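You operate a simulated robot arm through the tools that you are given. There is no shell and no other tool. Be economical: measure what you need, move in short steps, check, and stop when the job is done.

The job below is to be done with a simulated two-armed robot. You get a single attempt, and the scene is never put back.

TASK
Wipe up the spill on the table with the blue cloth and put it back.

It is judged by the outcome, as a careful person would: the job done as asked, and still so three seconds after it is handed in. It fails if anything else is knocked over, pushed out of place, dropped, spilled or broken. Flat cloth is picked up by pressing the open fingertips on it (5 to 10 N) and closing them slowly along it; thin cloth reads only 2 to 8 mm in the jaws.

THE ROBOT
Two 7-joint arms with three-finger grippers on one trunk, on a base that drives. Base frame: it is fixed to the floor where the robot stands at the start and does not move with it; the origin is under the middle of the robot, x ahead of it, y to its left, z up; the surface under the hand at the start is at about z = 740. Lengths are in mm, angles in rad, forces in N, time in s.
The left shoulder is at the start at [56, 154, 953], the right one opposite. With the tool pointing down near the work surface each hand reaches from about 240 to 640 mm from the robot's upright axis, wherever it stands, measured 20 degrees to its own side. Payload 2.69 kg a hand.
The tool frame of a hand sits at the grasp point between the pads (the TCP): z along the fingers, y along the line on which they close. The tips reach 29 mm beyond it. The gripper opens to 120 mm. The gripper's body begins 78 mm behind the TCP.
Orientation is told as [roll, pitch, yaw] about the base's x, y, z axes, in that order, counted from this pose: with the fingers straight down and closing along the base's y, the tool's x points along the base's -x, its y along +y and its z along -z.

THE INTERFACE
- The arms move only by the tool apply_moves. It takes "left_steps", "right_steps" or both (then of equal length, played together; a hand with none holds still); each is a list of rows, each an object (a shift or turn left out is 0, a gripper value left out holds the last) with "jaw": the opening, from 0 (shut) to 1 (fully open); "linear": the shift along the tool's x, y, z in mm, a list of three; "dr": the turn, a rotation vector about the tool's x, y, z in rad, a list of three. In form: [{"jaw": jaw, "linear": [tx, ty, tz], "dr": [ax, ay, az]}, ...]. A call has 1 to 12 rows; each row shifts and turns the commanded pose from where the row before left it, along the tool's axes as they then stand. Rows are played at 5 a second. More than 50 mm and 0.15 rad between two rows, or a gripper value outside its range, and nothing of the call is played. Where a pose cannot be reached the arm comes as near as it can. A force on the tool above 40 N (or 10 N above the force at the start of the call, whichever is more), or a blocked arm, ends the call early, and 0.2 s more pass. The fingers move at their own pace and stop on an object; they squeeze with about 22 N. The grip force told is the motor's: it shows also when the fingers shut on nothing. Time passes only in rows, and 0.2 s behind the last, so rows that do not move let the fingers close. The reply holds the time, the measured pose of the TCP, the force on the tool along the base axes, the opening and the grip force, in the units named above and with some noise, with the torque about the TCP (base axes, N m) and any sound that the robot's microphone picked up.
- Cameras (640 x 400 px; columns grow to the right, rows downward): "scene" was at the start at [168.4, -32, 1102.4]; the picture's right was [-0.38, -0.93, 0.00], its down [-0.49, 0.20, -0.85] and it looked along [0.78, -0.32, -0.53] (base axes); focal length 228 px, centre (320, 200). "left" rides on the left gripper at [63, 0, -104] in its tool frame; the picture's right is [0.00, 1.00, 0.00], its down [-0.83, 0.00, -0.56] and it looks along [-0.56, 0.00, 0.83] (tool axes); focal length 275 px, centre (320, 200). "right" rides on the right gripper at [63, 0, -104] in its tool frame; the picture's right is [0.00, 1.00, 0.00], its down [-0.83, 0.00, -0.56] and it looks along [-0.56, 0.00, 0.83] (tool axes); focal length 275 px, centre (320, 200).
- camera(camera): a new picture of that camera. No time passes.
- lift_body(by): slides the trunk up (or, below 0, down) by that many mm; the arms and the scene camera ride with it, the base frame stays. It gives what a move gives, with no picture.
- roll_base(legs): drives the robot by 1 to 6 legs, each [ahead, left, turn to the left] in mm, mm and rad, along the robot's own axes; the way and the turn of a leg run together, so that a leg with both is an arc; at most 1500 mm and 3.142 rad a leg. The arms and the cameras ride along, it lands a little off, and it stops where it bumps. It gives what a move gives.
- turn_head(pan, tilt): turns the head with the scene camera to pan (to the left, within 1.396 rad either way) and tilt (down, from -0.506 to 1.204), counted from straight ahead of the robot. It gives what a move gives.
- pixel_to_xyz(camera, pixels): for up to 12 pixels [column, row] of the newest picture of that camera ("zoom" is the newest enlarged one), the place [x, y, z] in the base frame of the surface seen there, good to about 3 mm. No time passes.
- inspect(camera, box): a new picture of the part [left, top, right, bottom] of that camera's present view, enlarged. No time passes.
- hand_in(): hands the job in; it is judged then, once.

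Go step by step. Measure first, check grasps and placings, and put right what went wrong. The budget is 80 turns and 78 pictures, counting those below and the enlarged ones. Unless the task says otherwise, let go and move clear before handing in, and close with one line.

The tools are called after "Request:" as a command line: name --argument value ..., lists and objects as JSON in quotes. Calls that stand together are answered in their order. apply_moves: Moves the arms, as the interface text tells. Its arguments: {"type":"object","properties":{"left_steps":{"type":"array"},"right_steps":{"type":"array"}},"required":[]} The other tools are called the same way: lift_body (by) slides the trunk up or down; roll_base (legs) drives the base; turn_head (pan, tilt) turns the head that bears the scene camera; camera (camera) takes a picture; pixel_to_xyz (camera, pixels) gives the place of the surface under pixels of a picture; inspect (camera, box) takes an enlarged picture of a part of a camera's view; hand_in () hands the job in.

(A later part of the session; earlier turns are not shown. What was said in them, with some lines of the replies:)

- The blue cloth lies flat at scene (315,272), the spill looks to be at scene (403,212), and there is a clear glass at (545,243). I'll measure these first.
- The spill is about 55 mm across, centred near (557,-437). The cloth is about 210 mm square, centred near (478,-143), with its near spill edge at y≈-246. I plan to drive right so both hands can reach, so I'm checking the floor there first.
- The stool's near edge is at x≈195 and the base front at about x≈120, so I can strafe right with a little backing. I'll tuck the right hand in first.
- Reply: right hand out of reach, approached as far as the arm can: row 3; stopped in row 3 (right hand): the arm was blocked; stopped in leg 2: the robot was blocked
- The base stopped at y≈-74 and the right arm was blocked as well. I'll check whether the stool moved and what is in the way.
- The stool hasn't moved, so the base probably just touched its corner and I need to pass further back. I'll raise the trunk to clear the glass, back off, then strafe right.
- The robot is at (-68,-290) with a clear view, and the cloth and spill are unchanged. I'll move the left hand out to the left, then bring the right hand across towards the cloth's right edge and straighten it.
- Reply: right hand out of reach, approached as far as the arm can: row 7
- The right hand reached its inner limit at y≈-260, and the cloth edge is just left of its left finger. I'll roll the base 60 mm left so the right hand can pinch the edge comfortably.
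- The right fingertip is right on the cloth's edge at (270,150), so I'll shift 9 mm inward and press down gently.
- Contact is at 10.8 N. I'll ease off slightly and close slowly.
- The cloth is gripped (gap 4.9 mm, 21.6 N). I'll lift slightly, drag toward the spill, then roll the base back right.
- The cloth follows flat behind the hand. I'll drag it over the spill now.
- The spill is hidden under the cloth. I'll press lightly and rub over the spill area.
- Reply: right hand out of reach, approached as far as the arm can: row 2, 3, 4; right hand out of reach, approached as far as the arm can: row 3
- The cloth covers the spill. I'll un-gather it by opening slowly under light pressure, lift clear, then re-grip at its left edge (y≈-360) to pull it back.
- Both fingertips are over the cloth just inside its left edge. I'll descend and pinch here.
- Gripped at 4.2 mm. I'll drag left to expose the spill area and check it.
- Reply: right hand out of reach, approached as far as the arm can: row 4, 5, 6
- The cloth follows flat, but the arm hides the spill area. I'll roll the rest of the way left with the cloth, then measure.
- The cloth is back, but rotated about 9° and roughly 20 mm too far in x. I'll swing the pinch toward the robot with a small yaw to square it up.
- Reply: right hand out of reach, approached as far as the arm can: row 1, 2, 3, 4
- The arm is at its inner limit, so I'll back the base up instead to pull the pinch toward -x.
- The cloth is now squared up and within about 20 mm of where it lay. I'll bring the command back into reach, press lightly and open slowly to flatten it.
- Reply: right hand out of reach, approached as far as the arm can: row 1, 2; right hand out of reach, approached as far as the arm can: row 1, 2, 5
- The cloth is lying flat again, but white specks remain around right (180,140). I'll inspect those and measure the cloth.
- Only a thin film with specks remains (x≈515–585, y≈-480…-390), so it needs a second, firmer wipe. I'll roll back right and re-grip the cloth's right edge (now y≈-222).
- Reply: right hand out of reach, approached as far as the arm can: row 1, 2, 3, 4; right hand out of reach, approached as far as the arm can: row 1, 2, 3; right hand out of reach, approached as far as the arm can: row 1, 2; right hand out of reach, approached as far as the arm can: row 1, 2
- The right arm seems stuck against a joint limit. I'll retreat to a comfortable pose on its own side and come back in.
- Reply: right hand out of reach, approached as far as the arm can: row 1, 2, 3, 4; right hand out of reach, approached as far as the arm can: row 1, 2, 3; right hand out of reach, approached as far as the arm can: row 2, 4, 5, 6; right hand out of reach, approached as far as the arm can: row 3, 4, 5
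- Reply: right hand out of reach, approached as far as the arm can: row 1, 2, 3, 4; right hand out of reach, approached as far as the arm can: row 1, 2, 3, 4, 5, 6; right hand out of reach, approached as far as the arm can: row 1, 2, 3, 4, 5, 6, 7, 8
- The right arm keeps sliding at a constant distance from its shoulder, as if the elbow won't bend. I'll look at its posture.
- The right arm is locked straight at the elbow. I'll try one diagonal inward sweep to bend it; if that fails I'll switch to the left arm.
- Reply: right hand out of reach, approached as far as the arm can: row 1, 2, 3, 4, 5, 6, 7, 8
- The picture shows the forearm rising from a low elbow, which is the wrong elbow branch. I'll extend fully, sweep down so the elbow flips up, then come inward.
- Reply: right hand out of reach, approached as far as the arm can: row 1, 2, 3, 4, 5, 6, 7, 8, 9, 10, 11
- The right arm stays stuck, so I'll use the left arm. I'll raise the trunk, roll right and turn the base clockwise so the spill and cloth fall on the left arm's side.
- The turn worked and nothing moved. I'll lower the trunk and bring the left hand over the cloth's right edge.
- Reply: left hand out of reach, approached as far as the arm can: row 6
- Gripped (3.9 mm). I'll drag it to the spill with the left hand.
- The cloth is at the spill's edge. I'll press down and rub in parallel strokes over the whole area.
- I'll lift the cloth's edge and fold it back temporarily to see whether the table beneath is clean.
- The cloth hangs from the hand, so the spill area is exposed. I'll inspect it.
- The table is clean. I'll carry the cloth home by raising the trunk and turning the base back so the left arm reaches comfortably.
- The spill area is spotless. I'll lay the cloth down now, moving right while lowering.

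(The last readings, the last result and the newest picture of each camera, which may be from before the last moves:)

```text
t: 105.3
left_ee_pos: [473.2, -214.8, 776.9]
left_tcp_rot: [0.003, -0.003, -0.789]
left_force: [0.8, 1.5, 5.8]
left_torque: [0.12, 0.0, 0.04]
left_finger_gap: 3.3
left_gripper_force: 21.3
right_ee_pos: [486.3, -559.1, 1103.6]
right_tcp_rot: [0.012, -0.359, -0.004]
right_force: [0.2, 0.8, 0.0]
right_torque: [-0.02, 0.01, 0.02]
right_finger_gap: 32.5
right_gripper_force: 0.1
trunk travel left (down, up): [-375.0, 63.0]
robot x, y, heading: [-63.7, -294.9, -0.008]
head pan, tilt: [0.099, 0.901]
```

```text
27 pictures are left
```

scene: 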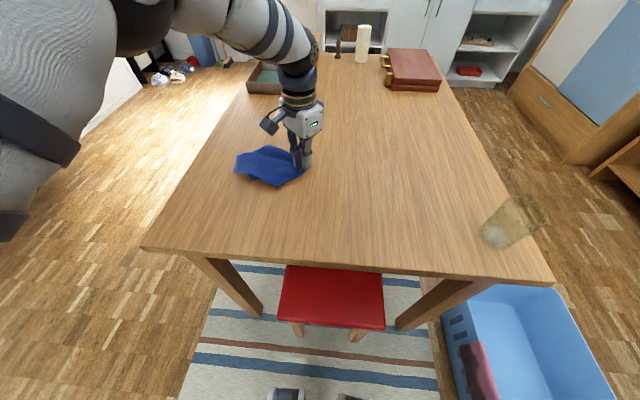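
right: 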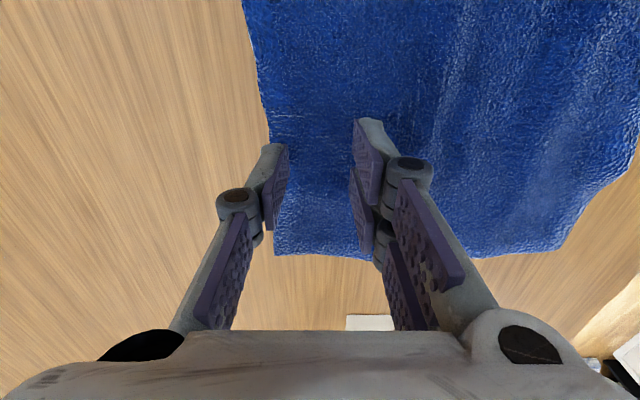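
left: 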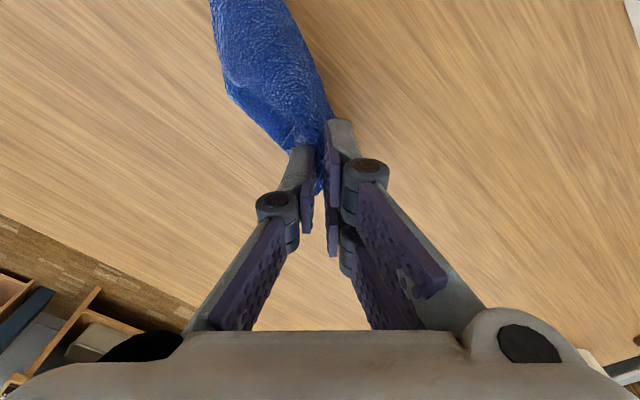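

The cloth is down at home but bunched. I'll release, lift the hand and look from above to plan the unfolding.

Request:
apply_moves --left_steps '[{"jaw": 0.1}, {"jaw": 0.2}, {"jaw": 0.27}, {"linear": [0, 0, -20]}, {"linear": [0, 0, -40], "dr": [0, 0, -0.12]}, {"linear": [0, 0, -40], "dr": [0, 0, -0.13]}, {"linear": [0, 0, -30], "dr": [0, 0, -0.13]}, {"linear": [0, 0, 0], "dr": [0, 0, -0.13]}, {"dr": [0, 0, -0.13]}, {"dr": [0, 0, -0.13]}, {"linear": [40, 30, 0]}, {"linear": [20, 30, 0]}]'

Request:
camera --camera "left"

```text
t: 107.9
left_ee_pos: [414.6, -154.3, 906.5]
left_tcp_rot: [0.002, -0.002, -0.018]
left_force: [0.2, 0.9, 0.8]
left_torque: [-0.02, 0.0, -0.01]
left_finger_gap: 32.3
left_gripper_force: 0.0
right_ee_pos: [488.0, -558.3, 1102.7]
right_tcp_rot: [0.01, -0.359, -0.003]
right_force: [0.4, -1.1, 0.3]
right_torque: [0.0, 0.03, -0.03]
right_finger_gap: 32.1
right_gripper_force: 0.1
trunk travel left (down, up): [-375.0, 63.0]
robot x, y, heading: [-66.8, -292.0, -0.011]
head pan, tilt: [0.099, 0.901]
```

```text
26 pictures are left
```

left: 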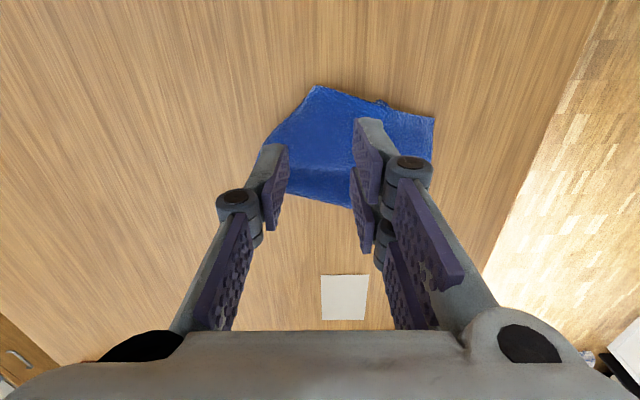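

Request:
inspect --camera "scene" --box '[190, 110, 350, 220]'

Request:
inspect --camera "left" --box '[240, 60, 450, 220]'

Request:
pixel_to_xyz --camera "left" --pixels '[[316, 86], [434, 118], [352, 206], [432, 160], [275, 130], [292, 195], [380, 102], [325, 150], [312, 170], [340, 110], [400, 130]]'

```text
3.64 times, centred on (270, 165) of scene
```

zoom: 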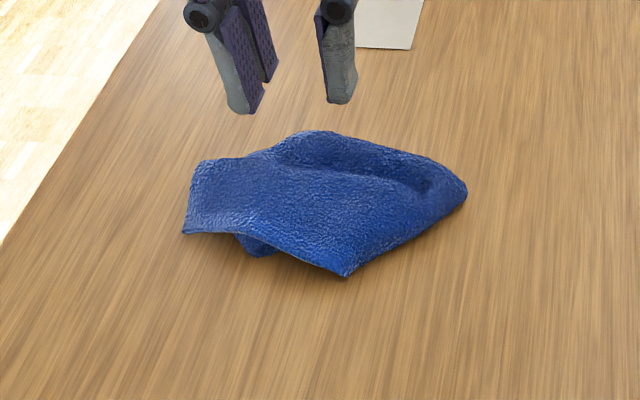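

```text
2.50 times, centred on (345, 140) of left
```

zoom: 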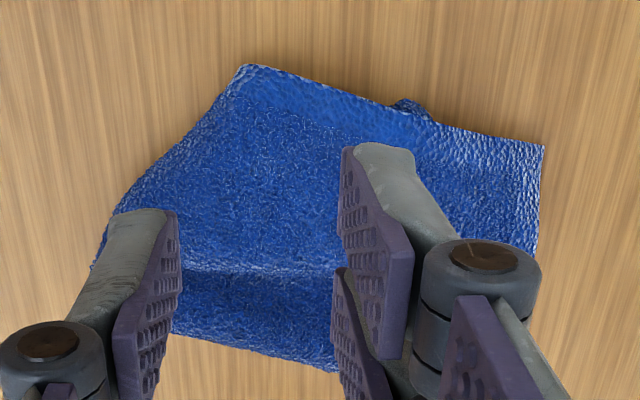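

```text
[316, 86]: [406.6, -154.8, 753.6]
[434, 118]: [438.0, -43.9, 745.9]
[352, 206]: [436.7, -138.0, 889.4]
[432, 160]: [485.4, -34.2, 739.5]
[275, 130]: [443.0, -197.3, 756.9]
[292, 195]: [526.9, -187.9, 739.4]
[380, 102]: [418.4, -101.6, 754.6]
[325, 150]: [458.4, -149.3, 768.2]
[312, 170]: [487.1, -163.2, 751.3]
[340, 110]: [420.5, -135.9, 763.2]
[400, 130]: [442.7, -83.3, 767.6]
```

The near-right cloth corner shows at about (407,-155) and the near-left one at about (438,-44). I'll unfold by pulling one corner at a time, starting with the near-right one, which is right under the hand.

Request:
apply_moves --left_steps '[{"linear": [-4, -2, 45]}, {"linear": [0, 0, 45]}, {"linear": [0, 0, 30]}, {"linear": [0, 0, 10]}, {"linear": [0, 0, 4.3], "jaw": 0.22}, {"jaw": 0.17}, {"jaw": 0.12}, {"jaw": 0.07}, {"jaw": 0.03}, {"jaw": 0.0}, {"jaw": 0}]'

Request:
apply_moves --left_steps '[{"linear": [0, 0, -15]}, {"linear": [8, -20, 0]}, {"linear": [8, -20, 0]}, {"linear": [8, -20, 0]}, {"linear": [8, -20, 0]}, {"linear": [0, 0, 12]}]'

Request:
camera --camera "scene"

Request:
camera --camera "left"

```text
t: 110.3
left_ee_pos: [418.8, -156.5, 772.4]
left_tcp_rot: [0.0, -0.001, -0.017]
left_force: [-1.2, 0.5, 7.5]
left_torque: [0.03, -0.04, 0.01]
left_finger_gap: 5.9
left_gripper_force: 21.9
right_ee_pos: [486.6, -559.7, 1102.6]
right_tcp_rot: [0.011, -0.36, -0.002]
right_force: [0.4, -0.9, -0.2]
right_torque: [-0.03, 0.01, -0.02]
right_finger_gap: 32.3
right_gripper_force: 0.1
trunk travel left (down, up): [-375.0, 63.0]
robot x, y, heading: [-68.7, -297.4, -0.009]
head pan, tilt: [0.099, 0.901]
```

```text
t: 111.7
left_ee_pos: [384.3, -234.9, 776.9]
left_tcp_rot: [0.0, -0.001, -0.016]
left_force: [-0.8, 0.6, 1.9]
left_torque: [0.0, -0.05, 0.0]
left_finger_gap: 5.2
left_gripper_force: 21.9
right_ee_pos: [488.0, -558.4, 1102.2]
right_tcp_rot: [0.012, -0.358, -0.004]
right_force: [-0.2, 0.3, -0.1]
right_torque: [0.0, 0.02, -0.02]
right_finger_gap: 32.1
right_gripper_force: 0.0
trunk travel left (down, up): [-375.0, 63.0]
robot x, y, heading: [-67.6, -296.3, -0.006]
head pan, tilt: [0.099, 0.901]
```

```text
23 pictures are left
```

scene: 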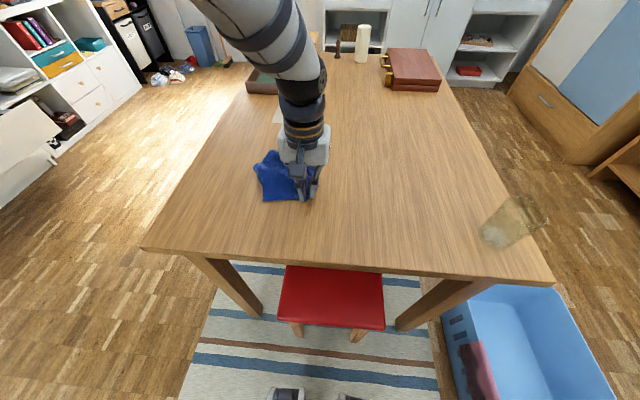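

```text
22 pictures are left
```

left: 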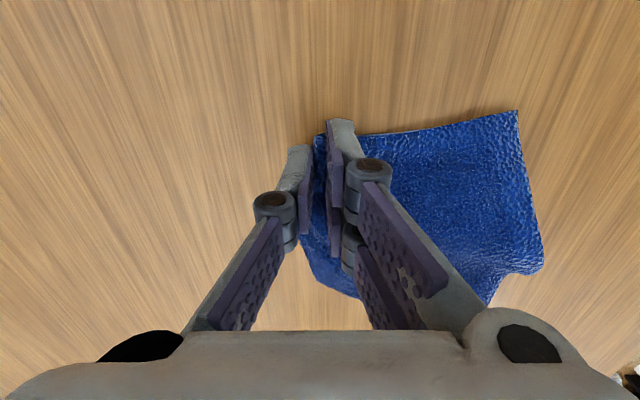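

The bundle is opening up but moved along too. I'll release, lift and look.

Request:
apply_moves --left_steps '[{"jaw": 0.1, "linear": [0, 0, 3]}, {"jaw": 0.2}, {"jaw": 0.27}, {"linear": [0, 0, -20]}, {"linear": [0, 20, -40]}, {"linear": [30, 30, -25]}, {"linear": [30, 30, -25]}, {"linear": [20, 0, 0]}]'

Request:
camera --camera "left"

Request:
inspect --camera "scene" --box '[210, 120, 370, 230]'

Request:
pixel_to_xyz --camera "zoom" --pixels '[[200, 280], [150, 160], [380, 290], [400, 180], [250, 130], [300, 200]]'

```text
t: 113.5
left_ee_pos: [305.9, -154.1, 883.3]
left_tcp_rot: [-0.001, -0.001, -0.018]
left_force: [-0.4, 0.1, 0.7]
left_torque: [-0.01, 0.03, -0.02]
left_finger_gap: 32.2
left_gripper_force: 0.1
right_ee_pos: [488.2, -559.7, 1104.2]
right_tcp_rot: [0.01, -0.359, -0.004]
right_force: [-0.4, 0.2, 1.2]
right_torque: [-0.01, 0.01, 0.02]
right_finger_gap: 32.1
right_gripper_force: 0.0
trunk travel left (down, up): [-375.0, 63.0]
robot x, y, heading: [-68.5, -297.3, -0.009]
head pan, tilt: [0.099, 0.901]
```

```text
21 pictures are left
```

left: 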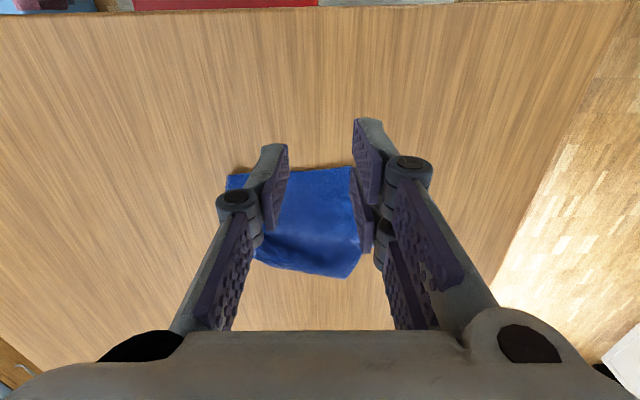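

```text
3.64 times, centred on (290, 175) of scene
```

zoom: 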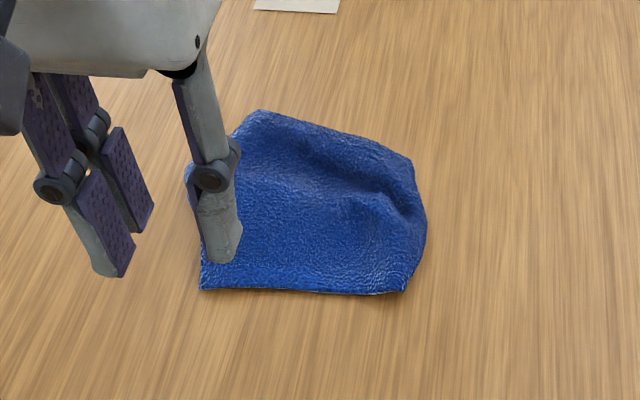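

```text
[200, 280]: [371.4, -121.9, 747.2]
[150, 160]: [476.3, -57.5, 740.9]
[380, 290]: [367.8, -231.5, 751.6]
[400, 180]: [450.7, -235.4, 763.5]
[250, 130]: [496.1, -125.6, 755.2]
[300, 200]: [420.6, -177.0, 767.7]
```

The cloth is now folded in a patch x 365–510, y -245…-120. I'll peel its near-left corner (371,-122) up and over to the left rather than drag it.

Request:
apply_moves --left_steps '[{"linear": [-24, 9, 20]}, {"linear": [-24, 9, 30]}, {"linear": [-22, 7, 35]}, {"linear": [0, 0, 20]}, {"linear": [0, 0, 5], "jaw": 0.22}, {"jaw": 0.17}, {"jaw": 0.12}, {"jaw": 0.07}, {"jaw": 0.03}, {"jaw": 0.0}, {"jaw": 0}]'

Request:
apply_moves --left_steps '[{"linear": [0, 0, -30]}, {"linear": [0, 0, -40]}, {"linear": [0, 15, -20]}, {"linear": [0, 25, 0]}, {"linear": [0, 30, 0]}, {"linear": [0, 25, 25]}, {"linear": [0, 20, 30]}, {"linear": [0, 10, 30]}]'

Request:
camera --camera "scene"

Request:
inspect --camera "scene" --box '[190, 110, 370, 230]'

```text
t: 115.9
left_ee_pos: [374.9, -130.9, 772.0]
left_tcp_rot: [-0.001, -0.001, -0.017]
left_force: [-0.5, 0.2, 0.6]
left_torque: [0.01, -0.01, -0.01]
left_finger_gap: 4.0
left_gripper_force: 21.7
right_ee_pos: [487.8, -558.2, 1103.3]
right_tcp_rot: [0.01, -0.359, -0.003]
right_force: [0.0, 0.5, 0.9]
right_torque: [0.02, 0.01, 0.0]
right_finger_gap: 32.2
right_gripper_force: 0.1
trunk travel left (down, up): [-375.0, 63.0]
robot x, y, heading: [-68.7, -292.9, -0.01]
head pan, tilt: [0.099, 0.901]
```

```text
t: 117.7
left_ee_pos: [378.1, -5.0, 775.8]
left_tcp_rot: [0.002, 0.0, -0.02]
left_force: [0.2, -0.3, -0.8]
left_torque: [-0.04, 0.01, -0.02]
left_finger_gap: 4.1
left_gripper_force: 21.6
right_ee_pos: [489.1, -558.3, 1103.3]
right_tcp_rot: [0.01, -0.358, -0.004]
right_force: [0.6, 0.1, 0.8]
right_torque: [0.0, 0.0, -0.03]
right_finger_gap: 32.2
right_gripper_force: 0.0
trunk travel left (down, up): [-375.0, 63.0]
robot x, y, heading: [-71.8, -296.9, -0.009]
head pan, tilt: [0.099, 0.901]
```

```text
19 pictures are left
```

scene: 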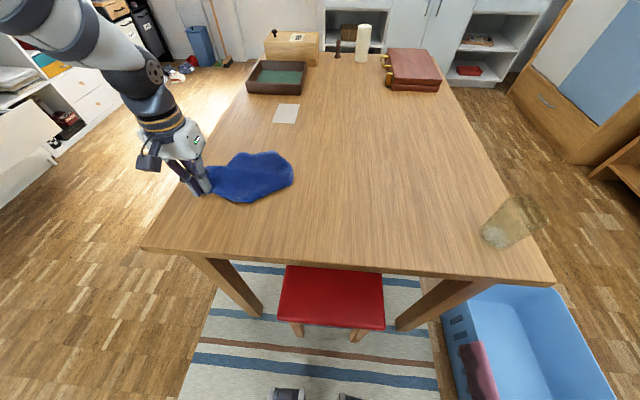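

```text
3.33 times, centred on (280, 170) of scene
```

zoom: 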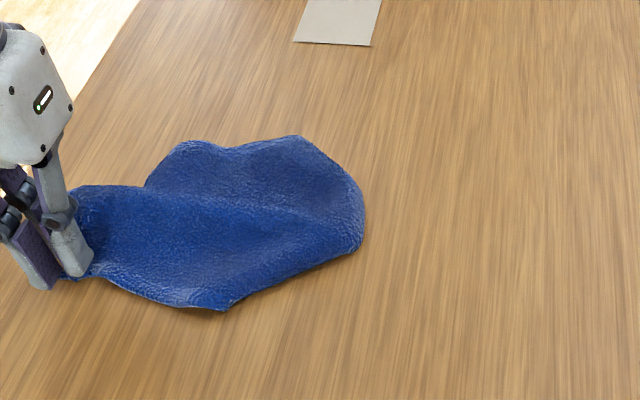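

Good — it opened a lot. I'll release that corner, lift and measure the outline.

Request:
apply_moves --left_steps '[{"jaw": 0.1, "linear": [0, 0, 3]}, {"jaw": 0.2}, {"jaw": 0.27}, {"linear": [0, 0, -20]}, {"linear": [20, 0, -40]}, {"linear": [30, -30, -30]}, {"linear": [0, -30, 0]}]'

Request:
inspect --camera "scene" --box '[190, 110, 370, 230]'

Request:
pixel_to_xyz --camera "zoom" --pixels '[[215, 305], [235, 300], [362, 240], [360, 195], [298, 137], [180, 143], [145, 185], [75, 190], [75, 275], [250, 200]]'

```text
refused: row 6 steps farther than a row can; nothing moved
```

```text
3.33 times, centred on (280, 170) of scene
```

zoom: 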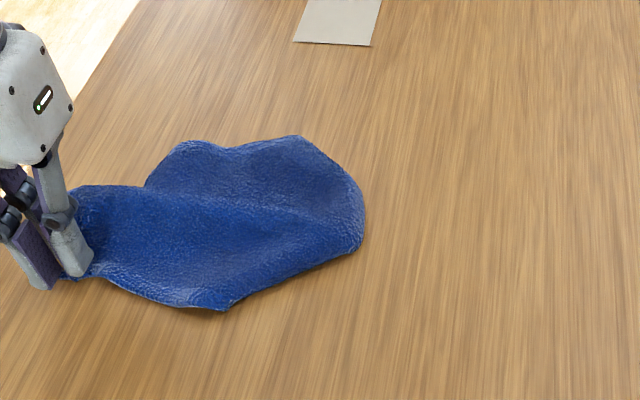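

```text
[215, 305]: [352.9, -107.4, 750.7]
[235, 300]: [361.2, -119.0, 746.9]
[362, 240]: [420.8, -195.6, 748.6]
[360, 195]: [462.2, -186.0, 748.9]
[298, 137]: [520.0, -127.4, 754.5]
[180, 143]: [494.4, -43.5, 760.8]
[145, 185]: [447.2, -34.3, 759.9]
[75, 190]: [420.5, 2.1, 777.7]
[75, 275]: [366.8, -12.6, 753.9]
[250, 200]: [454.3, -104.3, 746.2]
```

Request:
apply_moves --left_steps '[{"jaw": 0.1, "linear": [0, 0, 3]}, {"jaw": 0.2}, {"jaw": 0.27}, {"linear": [0, 0, -20]}, {"linear": [20, 0, -40]}, {"linear": [25, -25, -30]}, {"linear": [20, -40, -15]}, {"linear": [10, -40, -15]}]'

Request:
camera --camera "left"

Request:
inspect --camera "scene" --box '[200, 120, 350, 220]'

Request:
inspect --camera "left" --box '[200, 100, 500, 290]'

```text
t: 119.5
left_ee_pos: [341.2, -75.2, 852.0]
left_tcp_rot: [-0.01, 0.006, -0.011]
left_force: [0.1, 0.1, 0.1]
left_torque: [-0.01, 0.04, 0.02]
left_finger_gap: 32.3
left_gripper_force: 0.2
left hand out of reach, approached as far as the arm can: row 6, 8
right_ee_pos: [489.5, -559.8, 1102.2]
right_tcp_rot: [0.009, -0.356, -0.004]
right_force: [-1.4, -0.3, 0.0]
right_torque: [-0.05, 0.02, -0.02]
right_finger_gap: 32.5
right_gripper_force: 0.0
trunk travel left (down, up): [-375.0, 63.0]
robot x, y, heading: [-66.4, -296.7, -0.006]
head pan, tilt: [0.099, 0.901]
```

```text
16 pictures are left
```

left: 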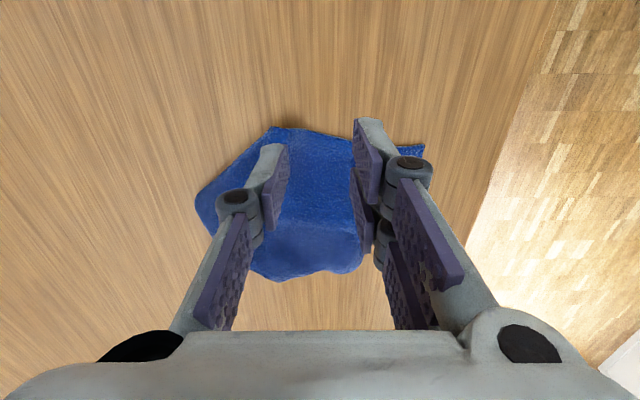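

```text
4.00 times, centred on (275, 170) of scene
```

zoom: 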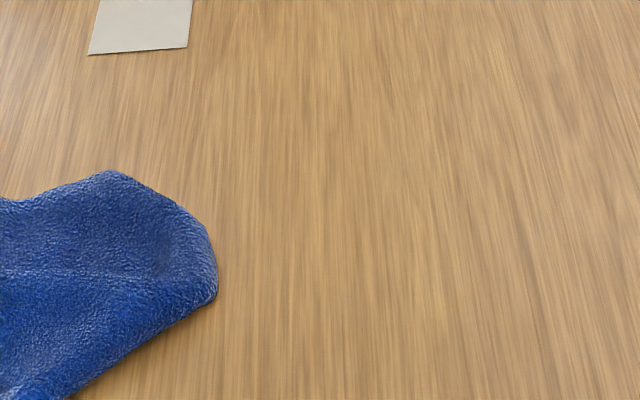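

```text
2.11 times, centred on (350, 195) of left
```

zoom: 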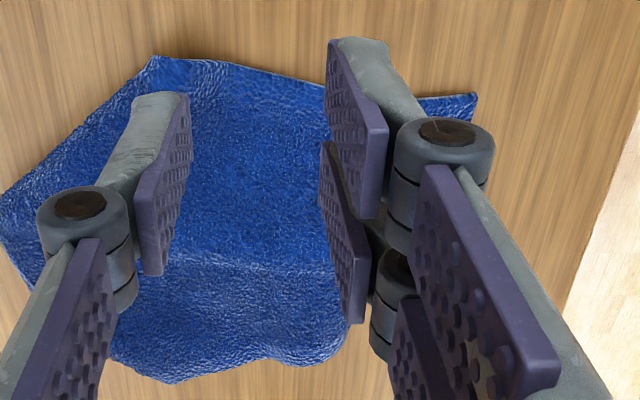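

The near edge runs from its left corner to about (357,-112) and then folds under. I'll pinch at that fold, lift so the hidden corner drops out, and lay it back toward the right.

Request:
apply_moves --left_steps '[{"linear": [-15, -20, 10]}, {"linear": [-15, -20, 25]}, {"linear": [0, 0, 25]}, {"linear": [0, 0, 15]}, {"linear": [0, 0, 5], "jaw": 0.22}, {"jaw": 0.17}, {"jaw": 0.12}, {"jaw": 0.07}, {"jaw": 0.03}, {"jaw": 0.0}, {"jaw": 0}]'

Request:
apply_moves --left_steps '[{"linear": [0, 0, -35]}, {"linear": [0, 0, -40]}, {"linear": [0, 0, -40]}, {"linear": [0, -30, 0]}, {"linear": [0, -35, 0]}, {"linear": [0, -35, 0]}, {"linear": [0, 0, 0]}]'

Request:
inspect --camera "scene" --box '[180, 60, 420, 230]'

```text
t: 121.9
left_ee_pos: [370.8, -117.1, 772.8]
left_tcp_rot: [0.0, 0.0, -0.017]
left_force: [-0.4, 0.4, 5.2]
left_torque: [-0.04, -0.03, 0.02]
left_finger_gap: 7.2
left_gripper_force: 22.2
right_ee_pos: [487.9, -559.3, 1103.7]
right_tcp_rot: [0.012, -0.361, -0.002]
right_force: [-0.1, -0.4, 0.0]
right_torque: [-0.03, 0.01, 0.02]
right_finger_gap: 32.5
right_gripper_force: 0.0
trunk travel left (down, up): [-375.0, 63.0]
robot x, y, heading: [-70.2, -296.2, -0.007]
head pan, tilt: [0.099, 0.901]
```

```text
t: 123.5
left_ee_pos: [385.2, -213.4, 879.5]
left_tcp_rot: [-0.004, 0.0, -0.013]
left_force: [0.0, -0.7, -0.2]
left_torque: [0.0, 0.0, -0.02]
left_finger_gap: 7.4
left_gripper_force: 22.0
left hand out of reach, approached as far as the arm can: row 3, 4, 5
right_ee_pos: [487.9, -558.2, 1104.3]
right_tcp_rot: [0.011, -0.361, -0.005]
right_force: [-0.1, -0.8, 0.0]
right_torque: [0.01, -0.01, -0.02]
right_finger_gap: 32.6
right_gripper_force: 0.1
trunk travel left (down, up): [-375.0, 63.0]
robot x, y, heading: [-67.0, -296.8, -0.005]
head pan, tilt: [0.099, 0.901]
```

```text
2.35 times, centred on (300, 145) of scene
```

zoom: 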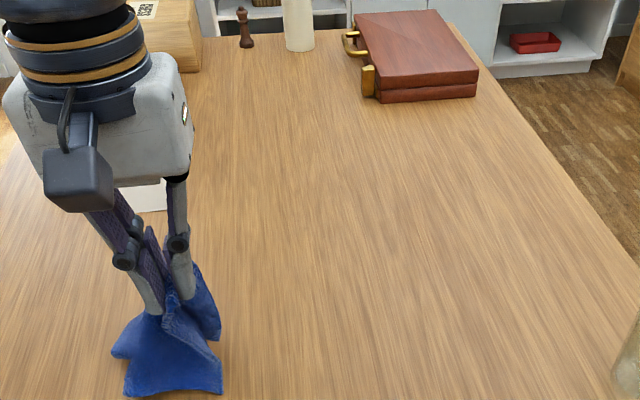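

Request:
apply_moves --left_steps '[{"linear": [-30, 25, 0]}, {"linear": [-35, 25, 0]}, {"linear": [-35, 15, 0]}, {"linear": [10, 0, 20]}, {"linear": [20, 0, 20]}, {"linear": [25, 0, 20]}, {"linear": [25, 0, 20]}, {"linear": [15, 0, 20]}, {"linear": [5, 0, 5], "jaw": 0.1}, {"jaw": 0.27}, {"linear": [0, 0, -25]}, {"linear": [0, 0, -40]}]'

Request:
apply_moves --left_steps '[{"linear": [0, 45, -15]}, {"linear": [0, 45, 0]}, {"linear": [0, 45, 0]}, {"linear": [0, 45, 0]}]'

Request:
inspect --camera "scene" --box '[200, 110, 380, 230]'

Request:
pixel_to_xyz --camera "zoom" --pixels '[[100, 100], [150, 150], [200, 150], [250, 150], [300, 150], [150, 200], [200, 200], [250, 200], [300, 200], [150, 250], [200, 250], [250, 250]]'

```text
t: 126.1
left_ee_pos: [385.8, -148.0, 840.3]
left_tcp_rot: [0.0, 0.002, -0.017]
left_force: [-0.1, 0.0, -0.4]
left_torque: [0.01, -0.02, 0.01]
left_finger_gap: 32.4
left_gripper_force: 0.1
right_ee_pos: [488.1, -559.8, 1103.4]
right_tcp_rot: [0.011, -0.359, -0.004]
right_force: [0.2, -0.5, 0.2]
right_torque: [0.0, -0.01, -0.02]
right_finger_gap: 32.5
right_gripper_force: 0.1
trunk travel left (down, up): [-375.0, 63.0]
robot x, y, heading: [-67.1, -293.6, -0.009]
head pan, tilt: [0.099, 0.901]
```

```text
t: 127.1
left_ee_pos: [389.5, 32.7, 854.3]
left_tcp_rot: [0.0, -0.001, -0.019]
left_force: [0.0, -0.7, -0.9]
left_torque: [-0.03, -0.01, 0.0]
left_finger_gap: 32.5
left_gripper_force: 0.0
right_ee_pos: [487.7, -559.4, 1103.5]
right_tcp_rot: [0.009, -0.359, -0.003]
right_force: [-0.4, -0.1, 0.2]
right_torque: [-0.01, 0.01, 0.0]
right_finger_gap: 32.6
right_gripper_force: 0.2
trunk travel left (down, up): [-375.0, 63.0]
robot x, y, heading: [-71.1, -294.0, -0.013]
head pan, tilt: [0.099, 0.901]
```

```text
3.33 times, centred on (290, 170) of scene
```

zoom: 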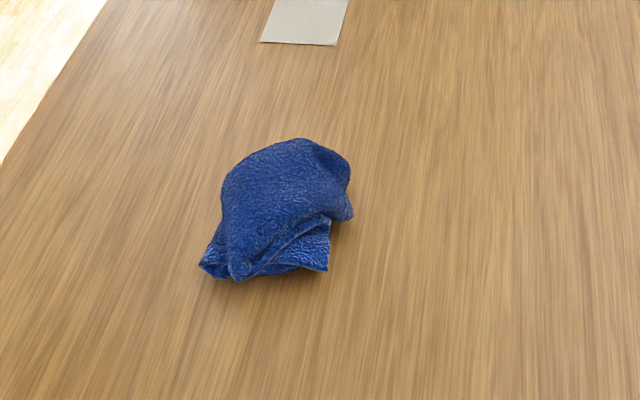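

```text
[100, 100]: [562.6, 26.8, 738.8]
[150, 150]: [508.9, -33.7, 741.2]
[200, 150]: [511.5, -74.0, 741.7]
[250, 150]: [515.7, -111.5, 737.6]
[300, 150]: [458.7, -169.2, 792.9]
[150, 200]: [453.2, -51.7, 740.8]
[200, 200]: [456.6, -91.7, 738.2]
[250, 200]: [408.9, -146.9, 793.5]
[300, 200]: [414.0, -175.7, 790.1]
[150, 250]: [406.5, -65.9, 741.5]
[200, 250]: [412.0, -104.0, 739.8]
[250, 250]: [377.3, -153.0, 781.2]
```

The heap now shows two corners, near-right at about (402,-203) and near-left at about (396,-106). I'll pull the near-right one outward first.

Request:
apply_moves --left_steps '[{"linear": [-4, -46, 0], "jaw": 0.22}, {"linear": [-4, -46, 0]}, {"linear": [-4, -46, 0]}, {"linear": [-4, -46, 0]}, {"linear": [-2, -46, 0]}, {"linear": [0, 0, 40]}, {"linear": [0, 0, 30]}, {"linear": [0, 0, 11]}]'

Request:
apply_moves --left_steps '[{"jaw": 0.16}, {"jaw": 0.1}, {"jaw": 0.05}, {"jaw": 0}, {"jaw": 0}, {"jaw": 0, "linear": [0, 0, -4]}, {"linear": [4, -25, 0]}, {"linear": [6, -25, 0]}, {"linear": [6, -20, 0]}]'

Request:
inspect --camera "scene" --box '[200, 110, 380, 230]'

Request:
pixel_to_xyz --camera "zoom" --pixels '[[200, 265], [230, 270], [250, 160], [350, 160], [300, 250], [350, 250], [200, 230]]'

```text
t: 128.9
left_ee_pos: [404.6, -198.6, 780.2]
left_tcp_rot: [0.001, -0.014, -0.014]
left_force: [-8.3, 0.6, 32.4]
left_torque: [0.75, -0.12, 0.22]
left_finger_gap: 25.5
left_gripper_force: 0.1
right_ee_pos: [486.3, -559.8, 1104.8]
right_tcp_rot: [0.01, -0.36, -0.003]
right_force: [1.0, 1.1, 0.1]
right_torque: [0.01, 0.05, 0.03]
right_finger_gap: 32.6
right_gripper_force: 0.0
trunk travel left (down, up): [-375.0, 63.0]
robot x, y, heading: [-68.5, -296.4, -0.008]
head pan, tilt: [0.099, 0.901]
stopped in row 8 (left hand): the force on the tool passed its limit at 42 N (the readings are from after the stop); the commanded pose is now the measured one
```

```text
t: 130.9
left_ee_pos: [387.8, -268.5, 780.9]
left_tcp_rot: [0.001, -0.01, -0.017]
left_force: [-0.1, -0.7, 0.7]
left_torque: [0.0, 0.03, 0.03]
left_finger_gap: 0.0
left_gripper_force: 21.7
right_ee_pos: [487.8, -559.5, 1104.0]
right_tcp_rot: [0.011, -0.359, -0.004]
right_force: [-0.5, -1.5, 0.3]
right_torque: [0.04, 0.02, -0.03]
right_finger_gap: 32.5
right_gripper_force: 0.1
trunk travel left (down, up): [-375.0, 63.0]
robot x, y, heading: [-65.0, -295.0, -0.002]
head pan, tilt: [0.099, 0.901]
```

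```text
3.33 times, centred on (290, 170) of scene
```

zoom: 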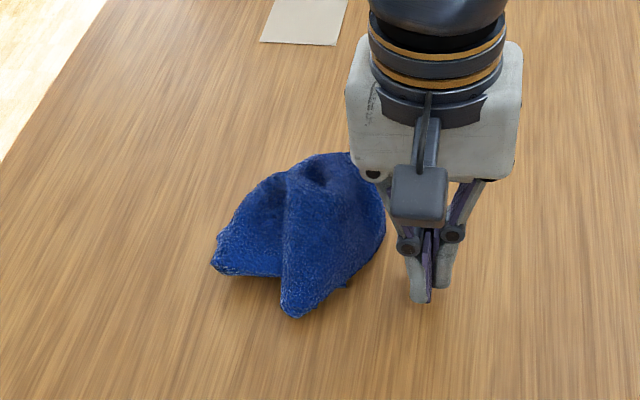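

```text
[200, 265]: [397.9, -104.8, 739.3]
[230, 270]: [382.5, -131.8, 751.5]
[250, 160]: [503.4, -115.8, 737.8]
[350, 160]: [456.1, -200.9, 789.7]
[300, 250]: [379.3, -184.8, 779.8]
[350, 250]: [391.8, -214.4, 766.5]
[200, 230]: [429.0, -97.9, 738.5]
```

That pinch slipped off. The near-left corner shows clearly at about (390,-118), so I'll peel that one up and to the left, as worked before.

Request:
apply_moves --left_steps '[{"linear": [0, 0, -35]}, {"linear": [0, 0, -30]}, {"linear": [-4, 47, 0], "jaw": 0.24}, {"linear": [-4, 47, 0]}, {"linear": [-3, 47, 0]}, {"linear": [0, 0, 35]}, {"linear": [0, 0, 25]}, {"linear": [0, 0, 9]}, {"linear": [0, 0, 3]}]'

Request:
apply_moves --left_steps '[{"jaw": 0.18}, {"jaw": 0.12}, {"jaw": 0.06}, {"jaw": 0}, {"jaw": 0}, {"linear": [0, 10, -35]}, {"linear": [0, 20, -35]}, {"linear": [0, 25, -20]}, {"linear": [0, 25, 20]}, {"linear": [0, 25, 30]}, {"linear": [0, 15, 35]}]'

Request:
inspect --camera "scene" --box '[190, 110, 370, 230]'

Request:
pixel_to_xyz --camera "zoom" --pixels '[[300, 300], [350, 250], [380, 200], [300, 150], [200, 150], [250, 250], [200, 280]]'

```text
t: 132.9
left_ee_pos: [401.6, -128.8, 776.5]
left_tcp_rot: [-0.002, -0.013, -0.016]
left_force: [-0.7, -4.0, 22.3]
left_torque: [-0.54, -0.08, -0.03]
left_finger_gap: 31.5
left_gripper_force: 1.9
right_ee_pos: [486.7, -559.3, 1105.5]
right_tcp_rot: [0.009, -0.361, -0.002]
right_force: [-0.4, -0.1, 0.1]
right_torque: [0.04, 0.05, -0.03]
right_finger_gap: 32.5
right_gripper_force: 0.1
trunk travel left (down, up): [-375.0, 63.0]
robot x, y, heading: [-68.6, -296.4, -0.01]
head pan, tilt: [0.099, 0.901]
```

```text
t: 135.3
left_ee_pos: [403.8, -8.0, 779.3]
left_tcp_rot: [-0.001, -0.009, -0.019]
left_force: [-0.1, 0.4, 0.1]
left_torque: [-0.05, 0.01, 0.02]
left_finger_gap: 3.1
left_gripper_force: 22.1
right_ee_pos: [488.3, -559.1, 1102.7]
right_tcp_rot: [0.01, -0.359, -0.002]
right_force: [-0.4, 0.2, 0.4]
right_torque: [-0.02, 0.03, 0.02]
right_finger_gap: 32.3
right_gripper_force: 0.1
trunk travel left (down, up): [-375.0, 63.0]
robot x, y, heading: [-65.8, -293.4, -0.001]
head pan, tilt: [0.099, 0.901]
```

```text
3.33 times, centred on (280, 170) of scene
```

zoom: 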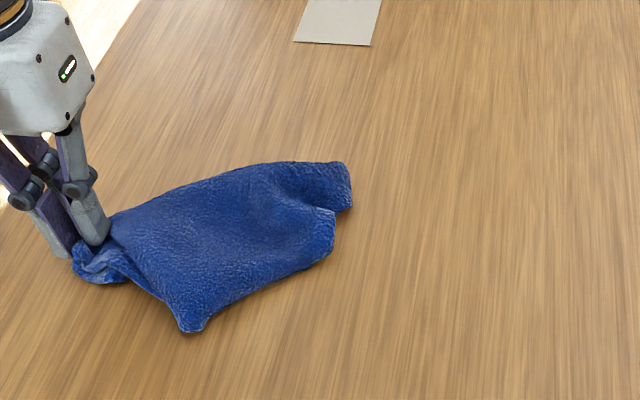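

```text
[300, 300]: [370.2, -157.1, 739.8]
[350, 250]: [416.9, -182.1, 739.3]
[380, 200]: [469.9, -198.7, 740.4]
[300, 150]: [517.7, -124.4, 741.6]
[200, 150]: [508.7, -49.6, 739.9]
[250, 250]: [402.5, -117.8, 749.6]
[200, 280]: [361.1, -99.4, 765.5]
```

One layer was caught and it opened well. I'll release and next pull the right-hand end (about (478,-170)) out to the right.

Request:
apply_moves --left_steps '[{"jaw": 0.12, "linear": [0, 0, 4]}, {"jaw": 0.27}, {"linear": [0, 0, -30]}, {"linear": [0, 0, -40]}, {"linear": [-15, -40, 0]}, {"linear": [-15, -40, 0]}, {"linear": [-20, -40, 0]}, {"linear": [-22, -36, 0]}, {"linear": [0, 0, 35]}, {"linear": [0, 0, 25]}, {"linear": [0, 0, 8]}, {"linear": [0, 0, 3]}]'

Request:
apply_moves --left_steps '[{"jaw": 0.2}, {"jaw": 0.14}, {"jaw": 0.08}, {"jaw": 0.03}, {"jaw": 0}, {"jaw": 0}, {"linear": [0, -5, -25]}, {"linear": [0, -20, -15]}, {"linear": [0, -25, 0]}, {"linear": [0, -25, 10]}, {"linear": [0, -10, 25]}]'

Request:
inspect --camera "scene" --box '[190, 110, 370, 230]'

Request:
pixel_to_xyz --camera "zoom" --pixels '[[300, 300], [350, 250], [380, 200], [300, 150], [200, 150], [150, 250], [200, 280], [100, 270]]'

```text
t: 137.9
left_ee_pos: [473.6, -164.1, 775.4]
left_tcp_rot: [0.0, -0.008, -0.016]
left_force: [1.6, 0.7, 3.7]
left_torque: [0.08, 0.03, -0.02]
left_finger_gap: 32.7
left_gripper_force: 0.3
right_ee_pos: [487.3, -559.1, 1102.2]
right_tcp_rot: [0.01, -0.36, -0.002]
right_force: [-0.1, -0.6, 0.6]
right_torque: [-0.03, -0.01, 0.01]
right_finger_gap: 32.5
right_gripper_force: 0.0
trunk travel left (down, up): [-375.0, 63.0]
robot x, y, heading: [-66.4, -294.3, -0.005]
head pan, tilt: [0.099, 0.901]
```

```text
t: 140.3
left_ee_pos: [471.4, -249.1, 778.4]
left_tcp_rot: [0.001, -0.008, -0.016]
left_force: [0.1, -0.6, 0.8]
left_torque: [0.02, -0.01, -0.01]
left_finger_gap: 5.1
left_gripper_force: 21.6
right_ee_pos: [488.3, -558.0, 1104.2]
right_tcp_rot: [0.009, -0.357, -0.004]
right_force: [-0.3, 0.0, -1.2]
right_torque: [-0.03, -0.02, 0.0]
right_finger_gap: 32.3
right_gripper_force: 0.1
trunk travel left (down, up): [-375.0, 63.0]
robot x, y, heading: [-68.3, -295.7, -0.004]
head pan, tilt: [0.099, 0.901]
```

```text
3.33 times, centred on (280, 170) of scene
```

zoom: 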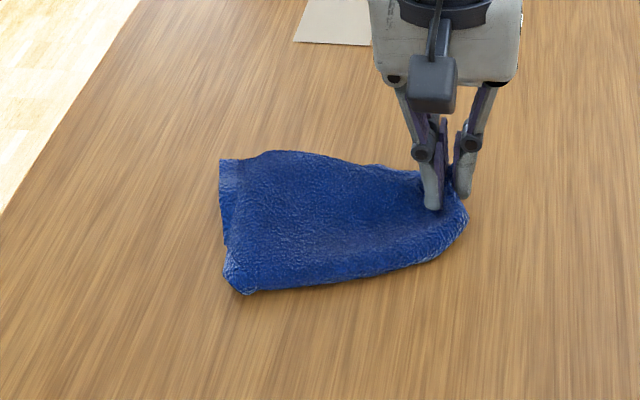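

```text
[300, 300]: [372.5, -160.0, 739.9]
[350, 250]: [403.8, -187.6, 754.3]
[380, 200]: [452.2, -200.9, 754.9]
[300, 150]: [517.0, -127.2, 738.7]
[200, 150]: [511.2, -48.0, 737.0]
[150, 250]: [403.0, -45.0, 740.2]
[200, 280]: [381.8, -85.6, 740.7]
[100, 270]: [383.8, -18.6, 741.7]
```

It's now mostly flat, spanning about y -275…-70 and x 375–515. I'll release and pull the far-left corner (about (500,-72)) outward, which also shifts it toward home.

Request:
apply_moves --left_steps '[{"jaw": 0.1, "linear": [0, 0, 4]}, {"jaw": 0.27}, {"linear": [0, 0, -30]}, {"linear": [0, 0, -30]}, {"linear": [-5, 42, 0]}, {"linear": [-5, 42, 0]}, {"linear": [-5, 42, 0]}, {"linear": [-5, 43, 0]}, {"linear": [0, 0, 35]}, {"linear": [0, 0, 20]}, {"linear": [0, 0, 5]}, {"linear": [0, 0, 3]}]'

Request:
apply_moves --left_steps '[{"jaw": 0.2}, {"jaw": 0.14}, {"jaw": 0.08}, {"jaw": 0.03}, {"jaw": 0}, {"jaw": 0}, {"linear": [0, 0, -15]}, {"linear": [-15, 8, -5]}, {"linear": [-20, 8, 0]}, {"linear": [-20, 8, 10]}, {"linear": [0, 0, 6]}]'

Request:
inspect --camera "scene" --box '[190, 90, 370, 210]'

Request:
pixel_to_xyz --camera "zoom" --pixels '[[230, 350], [460, 300], [460, 260], [400, 230], [250, 215], [300, 350], [400, 320], [220, 250]]'

```text
t: 142.9
left_ee_pos: [494.7, -80.5, 773.8]
left_tcp_rot: [0.001, -0.009, -0.016]
left_force: [-0.7, 0.6, 3.7]
left_torque: [-0.03, 0.03, -0.01]
left_finger_gap: 32.8
left_gripper_force: 0.0
right_ee_pos: [487.3, -557.5, 1103.4]
right_tcp_rot: [0.011, -0.359, -0.002]
right_force: [0.1, -0.5, 0.5]
right_torque: [0.01, 0.01, -0.01]
right_finger_gap: 32.3
right_gripper_force: 0.1
trunk travel left (down, up): [-375.0, 63.0]
robot x, y, heading: [-71.8, -296.6, -0.006]
head pan, tilt: [0.099, 0.901]
```

```text
t: 145.3
left_ee_pos: [540.0, -58.6, 777.5]
left_tcp_rot: [0.0, -0.006, -0.015]
left_force: [-0.3, -0.5, 0.7]
left_torque: [0.01, 0.06, -0.04]
left_finger_gap: 3.7
left_gripper_force: 21.6
left hand out of reach, approached as far as the arm can: row 10
right_ee_pos: [488.2, -559.1, 1102.9]
right_tcp_rot: [0.01, -0.36, -0.004]
right_force: [0.2, -0.2, -0.2]
right_torque: [-0.02, 0.0, 0.01]
right_finger_gap: 32.7
right_gripper_force: 0.0
trunk travel left (down, up): [-375.0, 63.0]
robot x, y, heading: [-63.4, -295.0, -0.006]
head pan, tilt: [0.099, 0.901]
```

```text
3.33 times, centred on (280, 150) of scene
```

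zoom: 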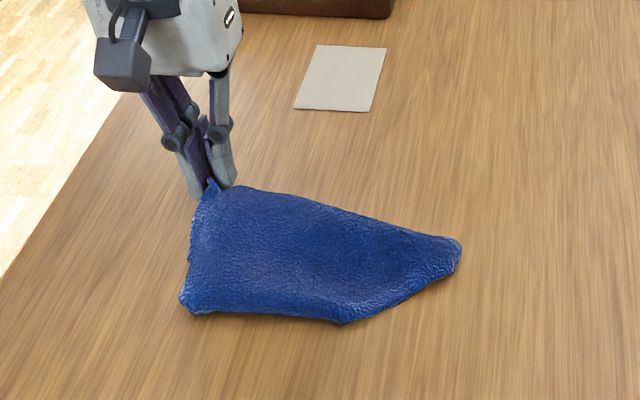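

```text
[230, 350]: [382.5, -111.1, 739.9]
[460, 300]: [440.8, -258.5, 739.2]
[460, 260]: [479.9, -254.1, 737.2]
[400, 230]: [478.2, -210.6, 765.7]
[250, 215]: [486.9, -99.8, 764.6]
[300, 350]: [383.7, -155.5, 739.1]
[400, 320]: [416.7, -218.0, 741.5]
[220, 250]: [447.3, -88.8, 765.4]
```

It's opening toward the home square, with the right tip at (475,-252) and the near bump at (412,-178). I'll release and pull that near-right bump toward (385,-235).

Request:
apply_moves --left_steps '[{"jaw": 0.1, "linear": [0, 0, 3]}, {"jaw": 0.27}, {"linear": [0, 0, -30]}, {"linear": [0, 0, -30]}, {"linear": [30, -28, 0]}, {"linear": [30, -28, 0]}, {"linear": [30, -28, 0]}, {"linear": [24, -26, 0]}, {"linear": [0, 0, 35]}, {"linear": [0, 0, 20]}, {"linear": [0, 0, 5]}, {"linear": [0, 0, 3]}]'

Request:
apply_moves --left_steps '[{"jaw": 0.2}, {"jaw": 0.14}, {"jaw": 0.08}, {"jaw": 0.03}, {"jaw": 0}, {"jaw": 0}, {"linear": [0, 0, -30]}, {"linear": [10, -20, -10]}, {"linear": [12, -20, 0]}, {"linear": [10, -20, 10]}, {"linear": [0, -5, 24]}]'

Request:
inspect --camera "scene" --box '[190, 100, 370, 220]'

Request:
pixel_to_xyz --camera "zoom" --pixels '[[200, 280], [250, 300], [300, 300], [350, 300], [210, 160], [300, 160], [450, 200], [180, 220]]'

```text
t: 147.9
left_ee_pos: [423.8, -166.2, 772.5]
left_tcp_rot: [-0.001, -0.012, -0.017]
left_force: [-2.2, 0.0, 17.6]
left_torque: [0.35, 0.07, 0.06]
left_finger_gap: 32.8
left_gripper_force: 0.1
right_ee_pos: [486.1, -559.1, 1104.2]
right_tcp_rot: [0.01, -0.363, -0.004]
right_force: [0.7, 0.2, -1.1]
right_torque: [-0.05, -0.02, 0.02]
right_finger_gap: 32.4
right_gripper_force: 0.0
trunk travel left (down, up): [-375.0, 63.0]
robot x, y, heading: [-69.2, -295.6, -0.003]
head pan, tilt: [0.099, 0.901]
```

```text
t: 150.3
left_ee_pos: [391.0, -230.4, 775.7]
left_tcp_rot: [0.001, -0.009, -0.015]
left_force: [-0.8, 0.2, 2.0]
left_torque: [0.01, 0.0, 0.0]
left_finger_gap: 5.4
left_gripper_force: 22.0
right_ee_pos: [487.7, -558.9, 1103.3]
right_tcp_rot: [0.011, -0.361, -0.004]
right_force: [0.5, 0.3, 0.6]
right_torque: [0.01, 0.01, -0.03]
right_finger_gap: 32.2
right_gripper_force: 0.0
trunk travel left (down, up): [-375.0, 63.0]
robot x, y, heading: [-70.5, -295.8, -0.004]
head pan, tilt: [0.099, 0.901]
```

```text
3.33 times, centred on (280, 160) of scene
```

zoom: 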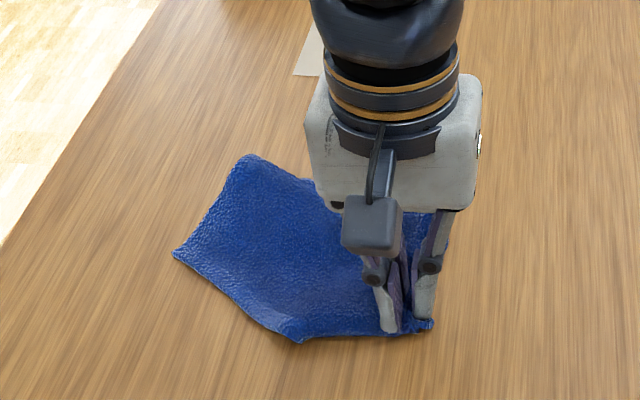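

```text
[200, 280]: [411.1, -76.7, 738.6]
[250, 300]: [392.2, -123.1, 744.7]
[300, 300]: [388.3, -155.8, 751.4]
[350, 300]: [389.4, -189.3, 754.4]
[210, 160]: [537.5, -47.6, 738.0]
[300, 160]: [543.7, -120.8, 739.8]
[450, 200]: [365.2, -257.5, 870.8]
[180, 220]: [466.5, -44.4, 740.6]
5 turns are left
```

It's now spread over most of the home square. With 5 turns left, I'll release, clear the hand and check.

Request:
apply_moves --left_steps '[{"jaw": 0.1, "linear": [0, 0, 3]}, {"jaw": 0.27}, {"linear": [0, 0, -30]}, {"linear": [0, 0, -40]}, {"linear": [0, 42, 0]}, {"linear": [0, 42, 0]}, {"linear": [0, 42, 0]}, {"linear": [0, 42, 0]}, {"linear": [0, 42, 0]}, {"linear": [0, 42, 0]}]'

Request:
inspect --camera "scene" --box '[190, 100, 370, 220]'

Request:
pixel_to_xyz --camera "zoom" --pixels '[[178, 253], [240, 160], [310, 180], [350, 200], [440, 240], [430, 325], [295, 340], [400, 200], [350, 250]]'

```text
t: 152.5
left_ee_pos: [394.2, 22.1, 844.0]
left_tcp_rot: [-0.002, -0.008, -0.017]
left_force: [0.1, -0.1, 0.3]
left_torque: [-0.01, -0.02, 0.0]
left_finger_gap: 32.7
left_gripper_force: 0.1
right_ee_pos: [487.9, -559.1, 1103.5]
right_tcp_rot: [0.009, -0.36, -0.002]
right_force: [-0.1, 0.5, 0.1]
right_torque: [-0.03, 0.0, -0.01]
right_finger_gap: 32.4
right_gripper_force: 0.1
trunk travel left (down, up): [-375.0, 63.0]
robot x, y, heading: [-69.9, -293.9, -0.01]
head pan, tilt: [0.099, 0.901]
```

```text
3.33 times, centred on (280, 160) of scene
```

zoom: 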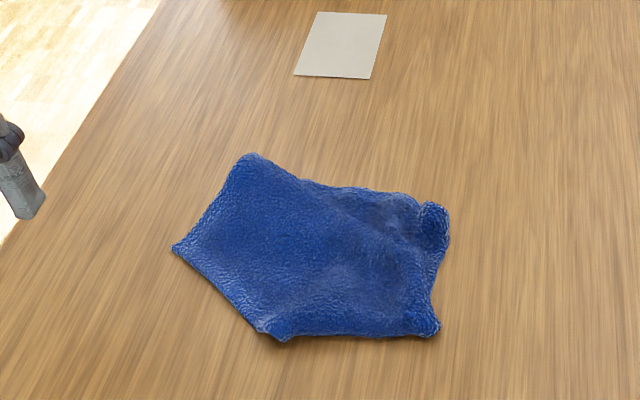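

```text
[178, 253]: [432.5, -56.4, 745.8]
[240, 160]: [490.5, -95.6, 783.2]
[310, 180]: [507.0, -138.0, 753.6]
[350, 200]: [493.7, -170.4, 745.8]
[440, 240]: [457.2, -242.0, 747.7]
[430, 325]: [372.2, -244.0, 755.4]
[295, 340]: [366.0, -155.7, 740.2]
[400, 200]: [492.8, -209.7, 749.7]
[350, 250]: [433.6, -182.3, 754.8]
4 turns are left
```

Its centre is about (447,-150) against the original (478,-143). I'll make one last pull on the far-right flap (about (480,-205)) in +x to open and centre it, then release.

Request:
apply_moves --left_steps '[{"linear": [-14, -38, 0]}, {"linear": [-14, -38, 0]}, {"linear": [-14, -38, 0]}, {"linear": [-14, -38, 0]}, {"linear": [-14, -38, 0]}, {"linear": [-14, -36, 0]}, {"linear": [0, 0, 35]}, {"linear": [0, 0, 25]}, {"linear": [0, 0, 8]}, {"linear": [0, 0, 3]}]'

Request:
apply_moves --left_steps '[{"jaw": 0.2}, {"jaw": 0.14}, {"jaw": 0.08}, {"jaw": 0.03}, {"jaw": 0}, {"jaw": 0}, {"linear": [0, 0, -25]}, {"linear": [-20, -5, -5]}, {"linear": [-20, -5, 0]}, {"linear": [-20, -3, 8]}, {"linear": [0, 0, 18]}]'

Request:
apply_moves --left_steps '[{"jaw": 0.1, "linear": [0, 0, 3]}, {"jaw": 0.27}, {"linear": [0, 0, -30]}, {"linear": [0, 0, -40]}, {"linear": [20, 40, 0]}, {"linear": [20, 40, 0]}, {"linear": [20, 40, 0]}, {"linear": [20, 40, 0]}, {"linear": [20, 40, 0]}, {"linear": [10, 40, 0]}]'

Request:
camera --camera "scene"

Request:
inspect --camera "scene" --box '[190, 100, 370, 220]'

Request:
pixel_to_xyz --camera "zoom" --pixels '[[178, 253], [240, 160], [310, 180], [350, 200], [440, 240], [430, 325], [295, 340], [400, 200], [350, 250]]'

```text
t: 154.7
left_ee_pos: [474.9, -206.1, 774.6]
left_tcp_rot: [-0.001, -0.013, -0.016]
left_force: [-2.1, 1.4, 16.3]
left_torque: [0.34, 0.34, 0.02]
left_finger_gap: 32.9
left_gripper_force: 0.3
right_ee_pos: [486.6, -558.5, 1103.4]
right_tcp_rot: [0.009, -0.36, -0.004]
right_force: [0.2, -0.2, 0.9]
right_torque: [0.03, 0.0, 0.0]
right_finger_gap: 32.3
right_gripper_force: 0.0
trunk travel left (down, up): [-375.0, 63.0]
robot x, y, heading: [-64.3, -296.3, -0.005]
head pan, tilt: [0.099, 0.901]
```

```text
t: 157.1
left_ee_pos: [523.3, -216.1, 775.8]
left_tcp_rot: [-0.001, -0.008, -0.015]
left_force: [0.4, 0.7, 0.8]
left_torque: [-0.03, 0.03, -0.02]
left_finger_gap: 5.0
left_gripper_force: 21.9
left hand out of reach, approached as far as the arm can: row 10
right_ee_pos: [487.7, -559.4, 1103.4]
right_tcp_rot: [0.01, -0.36, -0.004]
right_force: [0.4, -0.3, 0.0]
right_torque: [0.03, -0.02, 0.01]
right_finger_gap: 32.4
right_gripper_force: 0.1
trunk travel left (down, up): [-375.0, 63.0]
robot x, y, heading: [-72.4, -294.1, -0.002]
head pan, tilt: [0.099, 0.901]
```

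```text
t: 159.3
left_ee_pos: [525.2, 21.0, 856.3]
left_tcp_rot: [-0.001, -0.004, -0.019]
left_force: [0.3, -0.3, 0.8]
left_torque: [-0.01, -0.01, 0.01]
left_finger_gap: 32.6
left_gripper_force: 0.1
left hand out of reach, approached as far as the arm can: row 4, 5, 6, 7, 8, 9, 10
right_ee_pos: [488.4, -558.6, 1102.5]
right_tcp_rot: [0.011, -0.36, -0.004]
right_force: [0.4, 0.1, 0.6]
right_torque: [0.02, 0.03, -0.01]
right_finger_gap: 32.0
right_gripper_force: 0.0
trunk travel left (down, up): [-375.0, 63.0]
robot x, y, heading: [-66.0, -295.1, -0.006]
head pan, tilt: [0.099, 0.901]
```

```text
5 pictures are left
```

scene: 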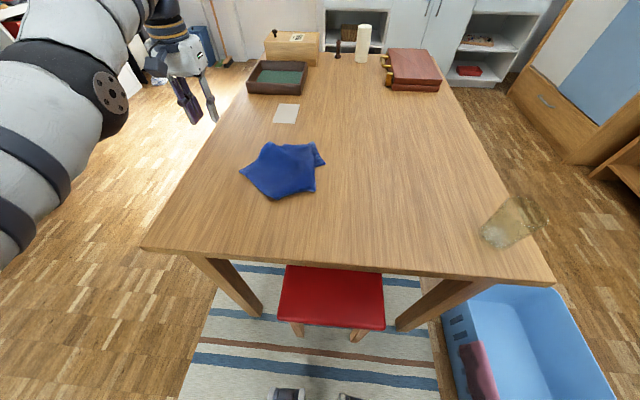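

```text
3.33 times, centred on (280, 160) of scene
```

zoom: 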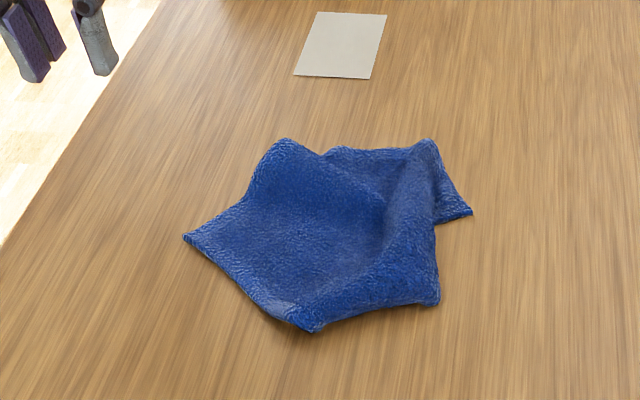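

```text
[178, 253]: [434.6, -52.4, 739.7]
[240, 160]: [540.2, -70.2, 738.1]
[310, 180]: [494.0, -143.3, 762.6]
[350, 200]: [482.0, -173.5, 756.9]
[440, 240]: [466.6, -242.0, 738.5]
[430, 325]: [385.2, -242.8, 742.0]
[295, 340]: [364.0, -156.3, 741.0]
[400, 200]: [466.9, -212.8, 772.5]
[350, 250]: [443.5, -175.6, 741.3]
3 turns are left
```

The spill area is clean, the cloth is back within its original spot, nothing else has moved and both hands are empty and clear. I'm handing in with a little budget left.

Request:
hand_in

```text
The job is handed in.
```

The spill is wiped up, and the last close-up shows bare, clean table where it was. The blue cloth is back in its place, within about 25 mm of where it lay, but rumpled and partly folded instead of flat as it started. Nothing else appears moved or knocked over.
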